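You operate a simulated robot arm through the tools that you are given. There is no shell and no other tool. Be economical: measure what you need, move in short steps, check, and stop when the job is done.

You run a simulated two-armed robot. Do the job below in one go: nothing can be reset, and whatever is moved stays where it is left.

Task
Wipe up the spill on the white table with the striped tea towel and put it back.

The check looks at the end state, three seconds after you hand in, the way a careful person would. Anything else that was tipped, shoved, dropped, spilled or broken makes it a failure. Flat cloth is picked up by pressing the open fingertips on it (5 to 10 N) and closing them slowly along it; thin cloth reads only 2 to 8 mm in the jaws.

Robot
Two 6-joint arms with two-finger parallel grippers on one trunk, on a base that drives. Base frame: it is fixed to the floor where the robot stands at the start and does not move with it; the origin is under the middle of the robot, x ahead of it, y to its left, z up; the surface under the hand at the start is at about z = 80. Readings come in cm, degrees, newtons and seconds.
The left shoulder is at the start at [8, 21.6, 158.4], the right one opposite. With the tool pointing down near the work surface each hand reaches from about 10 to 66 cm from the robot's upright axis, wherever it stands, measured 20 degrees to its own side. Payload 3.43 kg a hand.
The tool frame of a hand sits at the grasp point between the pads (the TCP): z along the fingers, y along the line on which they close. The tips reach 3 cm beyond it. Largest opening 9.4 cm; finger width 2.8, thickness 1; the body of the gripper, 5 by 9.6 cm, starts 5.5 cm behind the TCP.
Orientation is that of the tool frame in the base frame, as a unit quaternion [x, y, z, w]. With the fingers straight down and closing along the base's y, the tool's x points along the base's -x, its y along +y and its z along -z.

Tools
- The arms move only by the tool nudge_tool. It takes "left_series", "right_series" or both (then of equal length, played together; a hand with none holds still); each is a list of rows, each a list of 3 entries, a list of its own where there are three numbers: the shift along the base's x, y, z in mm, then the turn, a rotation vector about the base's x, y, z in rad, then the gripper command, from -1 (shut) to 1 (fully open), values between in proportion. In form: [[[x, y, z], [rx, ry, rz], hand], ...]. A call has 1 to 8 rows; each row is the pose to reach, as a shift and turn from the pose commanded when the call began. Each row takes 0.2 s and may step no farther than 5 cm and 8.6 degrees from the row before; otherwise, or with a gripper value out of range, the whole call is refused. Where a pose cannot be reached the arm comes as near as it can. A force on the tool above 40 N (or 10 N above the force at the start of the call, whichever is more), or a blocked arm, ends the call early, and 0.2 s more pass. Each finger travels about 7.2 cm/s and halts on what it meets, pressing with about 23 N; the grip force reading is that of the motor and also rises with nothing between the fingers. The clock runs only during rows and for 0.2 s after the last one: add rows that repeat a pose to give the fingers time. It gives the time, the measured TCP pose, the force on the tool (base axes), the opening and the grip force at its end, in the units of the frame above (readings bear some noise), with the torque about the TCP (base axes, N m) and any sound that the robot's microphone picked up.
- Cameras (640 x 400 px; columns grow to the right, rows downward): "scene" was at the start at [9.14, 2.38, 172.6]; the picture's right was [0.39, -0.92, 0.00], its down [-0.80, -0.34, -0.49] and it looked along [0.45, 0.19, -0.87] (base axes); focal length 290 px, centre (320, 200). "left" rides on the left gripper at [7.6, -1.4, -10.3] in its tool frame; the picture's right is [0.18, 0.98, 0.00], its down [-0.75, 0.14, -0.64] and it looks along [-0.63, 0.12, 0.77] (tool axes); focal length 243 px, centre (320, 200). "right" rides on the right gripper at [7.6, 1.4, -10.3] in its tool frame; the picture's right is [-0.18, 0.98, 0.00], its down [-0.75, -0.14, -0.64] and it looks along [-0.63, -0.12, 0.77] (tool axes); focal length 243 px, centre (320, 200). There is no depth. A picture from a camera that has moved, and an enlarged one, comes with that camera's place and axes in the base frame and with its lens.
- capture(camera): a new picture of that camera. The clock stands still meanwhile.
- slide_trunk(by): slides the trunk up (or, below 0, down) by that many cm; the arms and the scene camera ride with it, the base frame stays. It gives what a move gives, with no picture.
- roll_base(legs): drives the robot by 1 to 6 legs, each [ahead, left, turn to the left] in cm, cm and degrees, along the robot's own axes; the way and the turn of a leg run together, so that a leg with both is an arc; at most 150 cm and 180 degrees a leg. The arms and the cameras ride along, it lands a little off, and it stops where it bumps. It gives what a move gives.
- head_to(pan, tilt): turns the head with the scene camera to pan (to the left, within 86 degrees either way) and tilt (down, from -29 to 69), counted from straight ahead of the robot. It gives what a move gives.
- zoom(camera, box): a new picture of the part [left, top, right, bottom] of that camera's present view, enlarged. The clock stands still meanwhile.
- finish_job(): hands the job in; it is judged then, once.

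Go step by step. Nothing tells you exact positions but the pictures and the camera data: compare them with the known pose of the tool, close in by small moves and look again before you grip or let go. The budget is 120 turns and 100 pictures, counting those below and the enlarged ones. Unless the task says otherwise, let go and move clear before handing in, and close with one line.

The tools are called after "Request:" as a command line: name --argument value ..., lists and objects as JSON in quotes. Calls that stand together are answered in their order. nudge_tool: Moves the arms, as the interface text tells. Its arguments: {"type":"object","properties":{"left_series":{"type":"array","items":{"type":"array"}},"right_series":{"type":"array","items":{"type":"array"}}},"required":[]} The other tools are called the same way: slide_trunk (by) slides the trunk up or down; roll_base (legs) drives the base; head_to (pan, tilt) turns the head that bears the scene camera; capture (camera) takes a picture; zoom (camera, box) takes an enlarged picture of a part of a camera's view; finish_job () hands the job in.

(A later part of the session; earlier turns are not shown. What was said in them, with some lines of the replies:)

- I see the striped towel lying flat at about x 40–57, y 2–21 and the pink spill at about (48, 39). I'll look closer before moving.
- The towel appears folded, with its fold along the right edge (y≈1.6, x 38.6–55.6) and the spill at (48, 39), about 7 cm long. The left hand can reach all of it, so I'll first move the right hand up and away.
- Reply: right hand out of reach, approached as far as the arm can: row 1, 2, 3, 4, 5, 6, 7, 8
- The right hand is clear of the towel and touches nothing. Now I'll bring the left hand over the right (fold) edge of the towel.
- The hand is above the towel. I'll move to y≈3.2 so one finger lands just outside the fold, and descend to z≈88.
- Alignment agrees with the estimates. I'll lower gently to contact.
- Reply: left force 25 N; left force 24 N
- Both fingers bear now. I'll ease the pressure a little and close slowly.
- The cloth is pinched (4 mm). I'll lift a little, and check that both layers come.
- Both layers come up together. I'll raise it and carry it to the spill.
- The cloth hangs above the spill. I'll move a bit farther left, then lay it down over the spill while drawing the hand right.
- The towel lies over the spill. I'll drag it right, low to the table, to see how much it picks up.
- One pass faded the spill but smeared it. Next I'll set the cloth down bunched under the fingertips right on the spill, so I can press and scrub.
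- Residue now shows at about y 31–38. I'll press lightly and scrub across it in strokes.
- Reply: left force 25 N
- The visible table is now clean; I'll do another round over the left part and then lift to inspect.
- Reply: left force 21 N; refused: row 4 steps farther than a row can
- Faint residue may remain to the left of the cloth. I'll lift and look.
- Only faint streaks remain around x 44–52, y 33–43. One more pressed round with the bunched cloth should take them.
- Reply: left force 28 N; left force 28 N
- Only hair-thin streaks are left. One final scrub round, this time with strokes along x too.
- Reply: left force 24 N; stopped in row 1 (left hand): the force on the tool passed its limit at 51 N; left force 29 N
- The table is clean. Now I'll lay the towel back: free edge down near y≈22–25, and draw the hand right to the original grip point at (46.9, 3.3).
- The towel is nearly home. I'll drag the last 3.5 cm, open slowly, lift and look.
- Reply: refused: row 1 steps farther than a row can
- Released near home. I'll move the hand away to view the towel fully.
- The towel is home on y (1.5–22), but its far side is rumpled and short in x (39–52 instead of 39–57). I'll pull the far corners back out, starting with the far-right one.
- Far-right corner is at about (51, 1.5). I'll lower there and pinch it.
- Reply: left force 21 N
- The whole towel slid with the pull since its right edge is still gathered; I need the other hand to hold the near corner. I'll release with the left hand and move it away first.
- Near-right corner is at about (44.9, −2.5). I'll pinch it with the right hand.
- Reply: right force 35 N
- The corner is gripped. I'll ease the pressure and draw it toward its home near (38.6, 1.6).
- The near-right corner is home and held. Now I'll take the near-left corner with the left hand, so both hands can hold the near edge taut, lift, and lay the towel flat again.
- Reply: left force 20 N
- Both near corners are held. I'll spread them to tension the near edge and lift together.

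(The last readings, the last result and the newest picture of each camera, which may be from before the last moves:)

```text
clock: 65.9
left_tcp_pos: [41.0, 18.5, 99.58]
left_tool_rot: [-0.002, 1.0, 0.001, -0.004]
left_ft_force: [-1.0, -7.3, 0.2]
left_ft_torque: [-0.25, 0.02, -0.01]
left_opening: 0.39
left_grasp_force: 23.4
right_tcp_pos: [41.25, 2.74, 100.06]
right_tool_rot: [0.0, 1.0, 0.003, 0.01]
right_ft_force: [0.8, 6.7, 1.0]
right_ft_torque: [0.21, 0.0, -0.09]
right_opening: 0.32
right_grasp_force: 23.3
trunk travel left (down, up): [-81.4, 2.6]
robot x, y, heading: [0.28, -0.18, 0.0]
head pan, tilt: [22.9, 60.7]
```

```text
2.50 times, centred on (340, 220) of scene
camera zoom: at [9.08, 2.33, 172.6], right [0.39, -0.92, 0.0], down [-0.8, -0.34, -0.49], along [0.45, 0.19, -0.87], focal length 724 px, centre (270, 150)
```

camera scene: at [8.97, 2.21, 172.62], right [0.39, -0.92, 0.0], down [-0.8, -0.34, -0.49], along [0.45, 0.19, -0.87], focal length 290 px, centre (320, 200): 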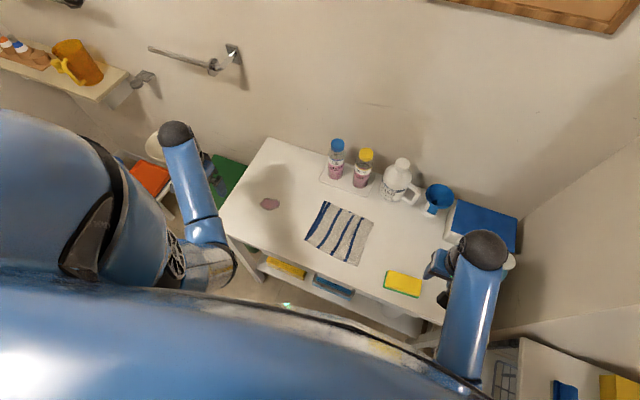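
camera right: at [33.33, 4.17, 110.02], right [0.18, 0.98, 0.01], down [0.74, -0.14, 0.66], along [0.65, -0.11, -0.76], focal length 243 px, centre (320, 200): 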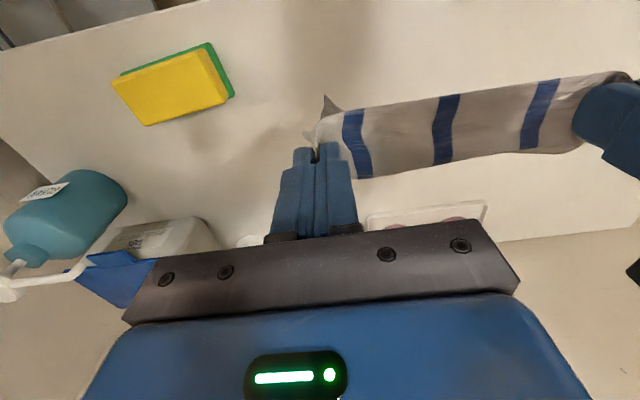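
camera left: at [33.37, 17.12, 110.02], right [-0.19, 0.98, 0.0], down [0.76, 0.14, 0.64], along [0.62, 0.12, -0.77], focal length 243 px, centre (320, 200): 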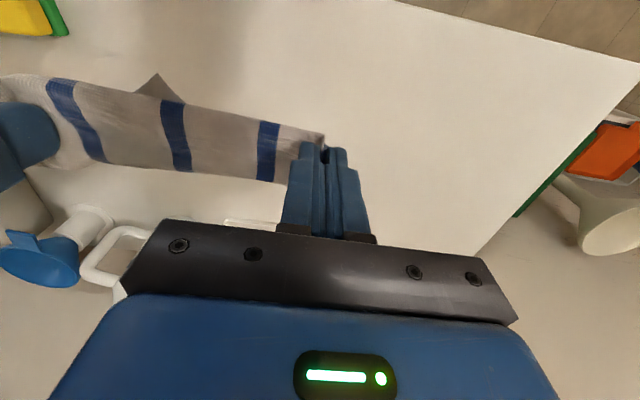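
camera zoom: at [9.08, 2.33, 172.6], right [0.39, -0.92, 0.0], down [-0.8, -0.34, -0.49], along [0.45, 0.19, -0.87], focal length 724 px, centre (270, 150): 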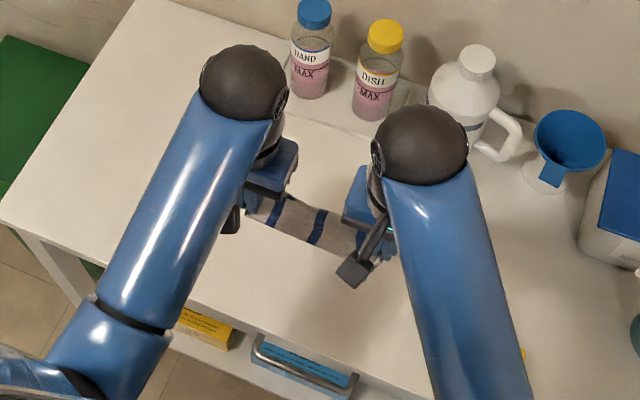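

The near edge is taut between the hands. I'll carry it forward so the far edge will land near x≈56, then lay it back toward the robot.

Request:
nudge_tool --left_series '[[[25, -3, 10], [0, 0, 0], -1], [[55, -3, 15], [0, 0, 0], -1], [[85, -3, 15], [0, 0, 0], -1], [[115, -3, 15], [0, 0, 0], -1], [[135, -3, 15], [0, 0, 0], -1], [[135, -3, 15], [0, 0, 0], -1]]' --right_series '[[[25, 0, 10], [0, 0, 0], -1], [[55, 0, 15], [0, 0, 0], -1], [[85, 0, 15], [0, 0, 0], -1], [[115, 0, 15], [0, 0, 0], -1], [[135, 0, 15], [0, 0, 0], -1], [[135, 0, 15], [0, 0, 0], -1]]'

Request:
capture --camera "right"

Request:
capture --camera "scene"

```text
clock: 67.3
left_tcp_pos: [54.41, 18.29, 101.05]
left_tool_rot: [-0.001, 1.0, 0.001, -0.004]
left_ft_force: [0.0, -3.7, -0.2]
left_ft_torque: [-0.1, 0.02, -0.01]
left_opening: 0.39
left_grasp_force: 22.9
right_tcp_pos: [54.65, 2.59, 101.56]
right_tool_rot: [0.0, 1.0, 0.001, 0.01]
right_ft_force: [-0.6, 3.3, -0.8]
right_ft_torque: [0.11, -0.04, -0.02]
right_opening: 0.32
right_grasp_force: 22.4
trunk travel left (down, up): [-81.4, 2.6]
robot x, y, heading: [-0.52, 0.18, 0.2]
head pan, tilt: [22.9, 60.7]
```

```text
37 pictures are left
camera right: at [46.83, 4.13, 111.5], right [0.18, 0.98, 0.01], down [0.74, -0.14, 0.66], along [0.65, -0.11, -0.76], focal length 243 px, centre (320, 200)
```

right: 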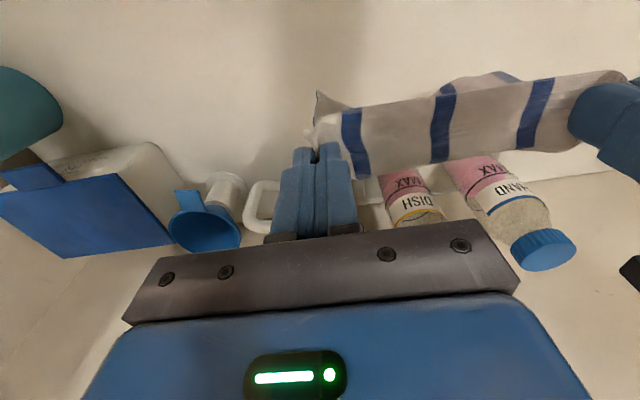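

```text
36 pictures are left
camera scene: at [9.05, 2.37, 172.61], right [0.39, -0.92, 0.0], down [-0.8, -0.34, -0.49], along [0.45, 0.19, -0.87], focal length 290 px, centre (320, 200)
```

scene: 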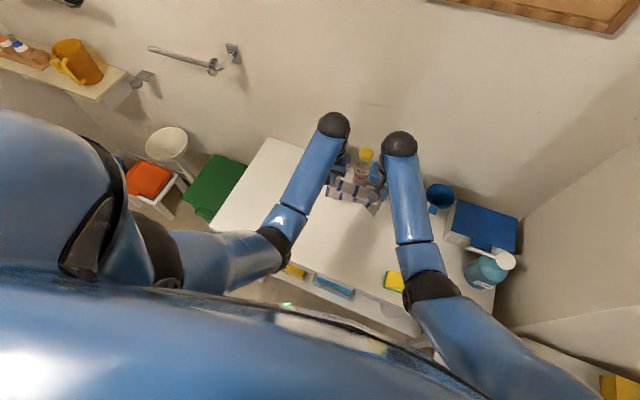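

Request:
nudge_tool --left_series '[[[0, 0, -25], [0, 0, 0], -1], [[-5, 0, -50], [0, 0, 0], -1], [[-30, 0, -78], [0, 0, 0], -1], [[-62, 0, -106], [0, 0, 0], -1], [[-90, 0, -130], [0, 0, 0], -1], [[-110, 0, -150], [0, 0, 0], -1], [[-124, 0, -165], [0, 0, 0], -1], [[-132, 0, -174], [0, 0, 0], -1]]' --right_series '[[[0, 0, -25], [0, 0, 0], -1], [[-5, 0, -50], [0, 0, 0], -1], [[-32, 0, -78], [0, 0, 0], -1], [[-65, 0, -106], [0, 0, 0], -1], [[-95, 0, -130], [0, 0, 0], -1], [[-117, 0, -150], [0, 0, 0], -1], [[-133, 0, -165], [0, 0, 0], -1], [[-143, 0, -178], [0, 0, 0], -1]]'

Request:
capture --camera "right"

Request:
capture --camera "left"

Request:
zoom --camera "scene" --box '[260, 160, 420, 290]'

```text
clock: 69.1
left_tcp_pos: [41.21, 18.27, 83.49]
left_tool_rot: [-0.002, 1.0, 0.002, -0.003]
left_ft_force: [0.5, -5.5, -0.1]
left_ft_torque: [-0.17, 0.02, -0.02]
left_opening: 0.4
left_grasp_force: 22.5
right_tcp_pos: [40.41, 2.63, 83.86]
right_tool_rot: [0.0, 1.0, 0.002, 0.009]
right_ft_force: [1.3, 5.0, 0.6]
right_ft_torque: [0.14, -0.01, -0.08]
right_opening: 0.35
right_grasp_force: 22.8
trunk travel left (down, up): [-81.4, 2.6]
robot x, y, heading: [-0.15, -0.01, 0.2]
head pan, tilt: [22.9, 60.7]
```

```text
35 pictures are left
camera right: at [32.53, 4.19, 93.73], right [0.18, 0.98, 0.01], down [0.74, -0.14, 0.66], along [0.65, -0.11, -0.76], focal length 243 px, centre (320, 200)
```

right: 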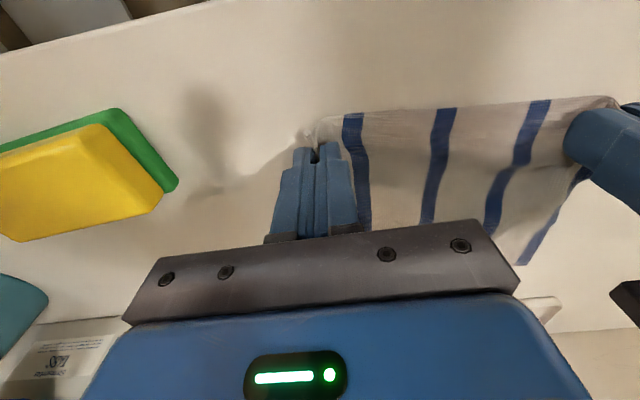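

```text
34 pictures are left
camera left: at [33.67, 16.9, 94.02], right [-0.19, 0.98, 0.0], down [0.76, 0.14, 0.64], along [0.63, 0.12, -0.77], focal length 243 px, centre (320, 200)
```

left: 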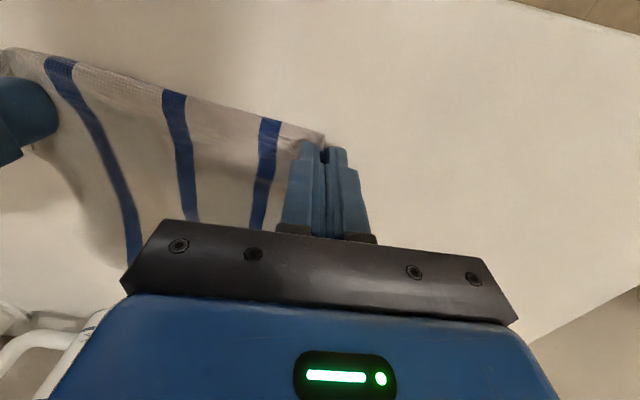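

```text
3.08 times, centred on (340, 225) of scene
camera zoom: at [9.08, 2.37, 172.61], right [0.39, -0.92, 0.0], down [-0.8, -0.34, -0.49], along [0.45, 0.19, -0.87], focal length 891 px, centre (258, 123)
```

zoom: 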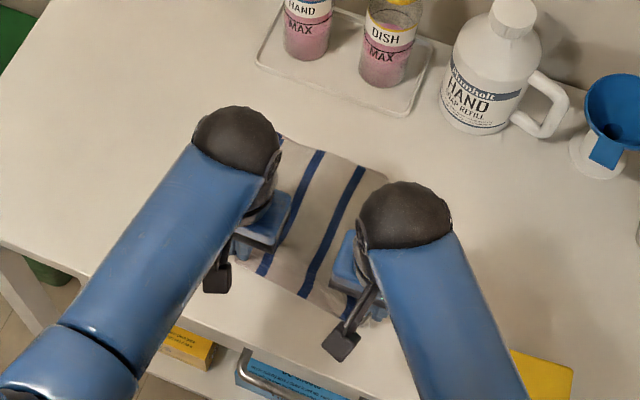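

The towel now lies flat at its original place. I'll lower the last few millimetres, open gently and lift both hands straight up.

Request:
nudge_tool --left_series '[[[0, 0, -2], [0, 0, 0], -1], [[0, 0, -2], [0, 0, 0], -0.8], [[0, 0, -2], [0, 0, 0], -0.65], [[0, 0, 10], [0, 0, 0], -0.6], [[0, 0, 40], [0, 0, 0], -0.6], [[0, 0, 85], [0, 0, 0], -0.6], [[0, 0, 130], [0, 0, 0], -0.6], [[0, 0, 160], [0, 0, 0], -0.6]]' --right_series '[[[0, 0, -4], [0, 0, 0], -1], [[0, 0, -5], [0, 0, 0], -0.8], [[0, 0, -5], [0, 0, 0], -0.65], [[0, 0, 10], [0, 0, 0], -0.6], [[0, 0, 40], [0, 0, 0], -0.6], [[0, 0, 85], [0, 0, 0], -0.6], [[0, 0, 130], [0, 0, 0], -0.6], [[0, 0, 160], [0, 0, 0], -0.6]]'

Request:
nudge_tool --left_series '[[[0, 45, 0], [0, 0, 0], -0.6], [[0, 90, 0], [0, 0, 0], -0.6], [[0, 135, 0], [0, 0, 0], -0.6], [[0, 180, 0], [0, 0, 0], -0.6], [[0, 225, 0], [0, 0, 0], -0.6], [[0, 270, 0], [0, 0, 0], -0.6], [[0, 310, 0], [0, 0, 0], -0.6]]' --right_series '[[[0, -45, 0], [0, 0, 0], -0.6], [[0, -90, 0], [0, 0, 0], -0.6], [[0, -135, 0], [0, 0, 0], -0.6], [[-10, -170, 0], [0, 0, 0], -0.6], [[-20, -190, 0], [0, 0, 0], -0.6], [[-20, -190, 0], [0, 0, 0], -0.6], [[-20, -190, 0], [0, 0, 0], -0.6]]'

Request:
capture --camera "scene"

Request:
zoom --camera "scene" --box '[240, 160, 400, 290]'

Request:
capture --camera "right"

```text
clock: 70.9
left_tcp_pos: [41.17, 18.33, 99.72]
left_tool_rot: [-0.001, 1.0, 0.002, -0.003]
left_ft_force: [-0.4, 0.6, 0.5]
left_ft_torque: [0.02, 0.01, 0.0]
left_opening: 1.88
left_grasp_force: 0.0
right_tcp_pos: [40.5, 2.65, 99.79]
right_tool_rot: [0.0, 1.0, 0.002, 0.009]
right_ft_force: [-0.5, -0.3, 0.1]
right_ft_torque: [0.0, -0.02, -0.02]
right_opening: 1.88
right_grasp_force: 0.0
trunk travel left (down, up): [-81.4, 2.6]
robot x, y, heading: [0.08, 0.36, 0.1]
head pan, tilt: [22.9, 60.7]
```

```text
clock: 72.5
left_tcp_pos: [41.33, 49.54, 99.57]
left_tool_rot: [-0.002, 1.0, 0.001, -0.004]
left_ft_force: [-0.1, 0.4, -0.5]
left_ft_torque: [0.0, 0.05, 0.01]
left_opening: 1.88
left_grasp_force: 0.1
right_tcp_pos: [38.51, -16.19, 99.68]
right_tool_rot: [0.0, 1.0, 0.001, 0.009]
right_ft_force: [-0.2, 0.0, 1.0]
right_ft_torque: [-0.03, 0.03, 0.02]
right_opening: 1.87
right_grasp_force: 0.1
trunk travel left (down, up): [-81.4, 2.6]
robot x, y, heading: [0.02, -0.51, 0.2]
head pan, tilt: [22.9, 60.7]
```

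```text
32 pictures are left
camera scene: at [9.2, 2.57, 172.59], right [0.39, -0.92, 0.0], down [-0.8, -0.34, -0.49], along [0.45, 0.19, -0.87], focal length 290 px, centre (320, 200)
```

scene: 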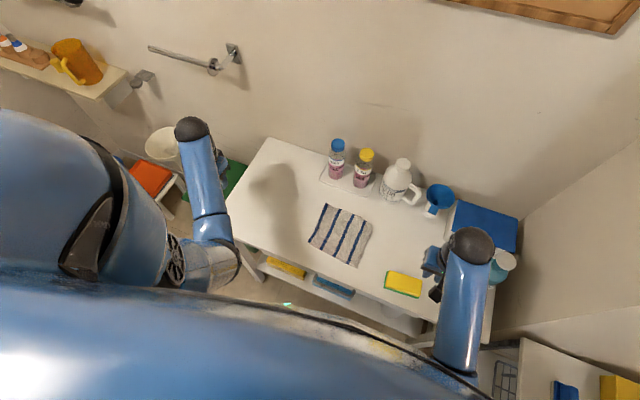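

```text
3.08 times, centred on (320, 225) of scene
camera zoom: at [9.2, 2.57, 172.59], right [0.39, -0.92, 0.0], down [-0.8, -0.34, -0.49], along [0.45, 0.19, -0.87], focal length 891 px, centre (320, 123)
```

zoom: 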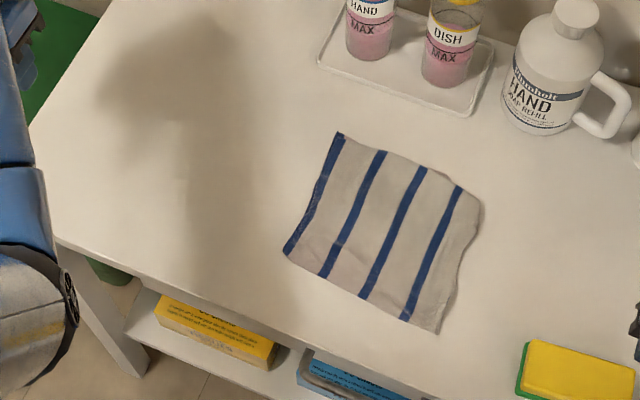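

```text
30 pictures are left
camera right: at [30.56, -14.77, 109.75], right [0.18, 0.98, 0.01], down [0.74, -0.14, 0.65], along [0.64, -0.12, -0.76], focal length 243 px, centre (320, 200)
```

right: 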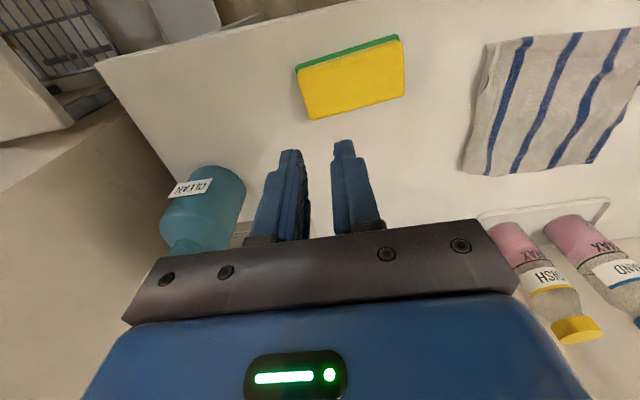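

The towel is back flat, practically as at the start. One last check of the spill area.

Request:
zoom --camera "scene" --box '[240, 170, 320, 230]'

Request:
zoom --camera "left" --box '[60, 0, 340, 175]'

```text
6.67 times, centred on (280, 200) of scene
camera zoom: at [9.2, 2.57, 172.59], right [0.39, -0.92, 0.0], down [-0.8, -0.34, -0.49], along [0.45, 0.19, -0.87], focal length 1931 px, centre (587, 200)
```

zoom: 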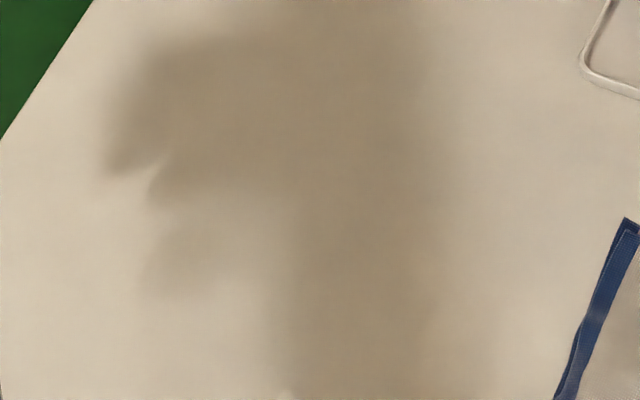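

```text
2.29 times, centred on (200, 88) of left
camera zoom: at [33.69, 48.05, 110.01], right [-0.19, 0.98, 0.0], down [0.76, 0.14, 0.64], along [0.62, 0.12, -0.77], focal length 555 px, centre (594, 457)
```

zoom: 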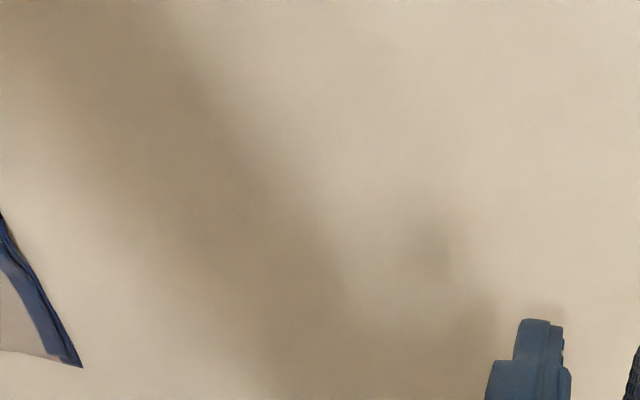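

The spill area shows only shadow, the towel is back in place, and both hands are clear, so I'm handing in.

Request:
finish_job

```text
The job is handed in.
```

The spill on the white table is wiped up, and the striped tea towel is lying flat again where it started; nothing else on the table was moved.
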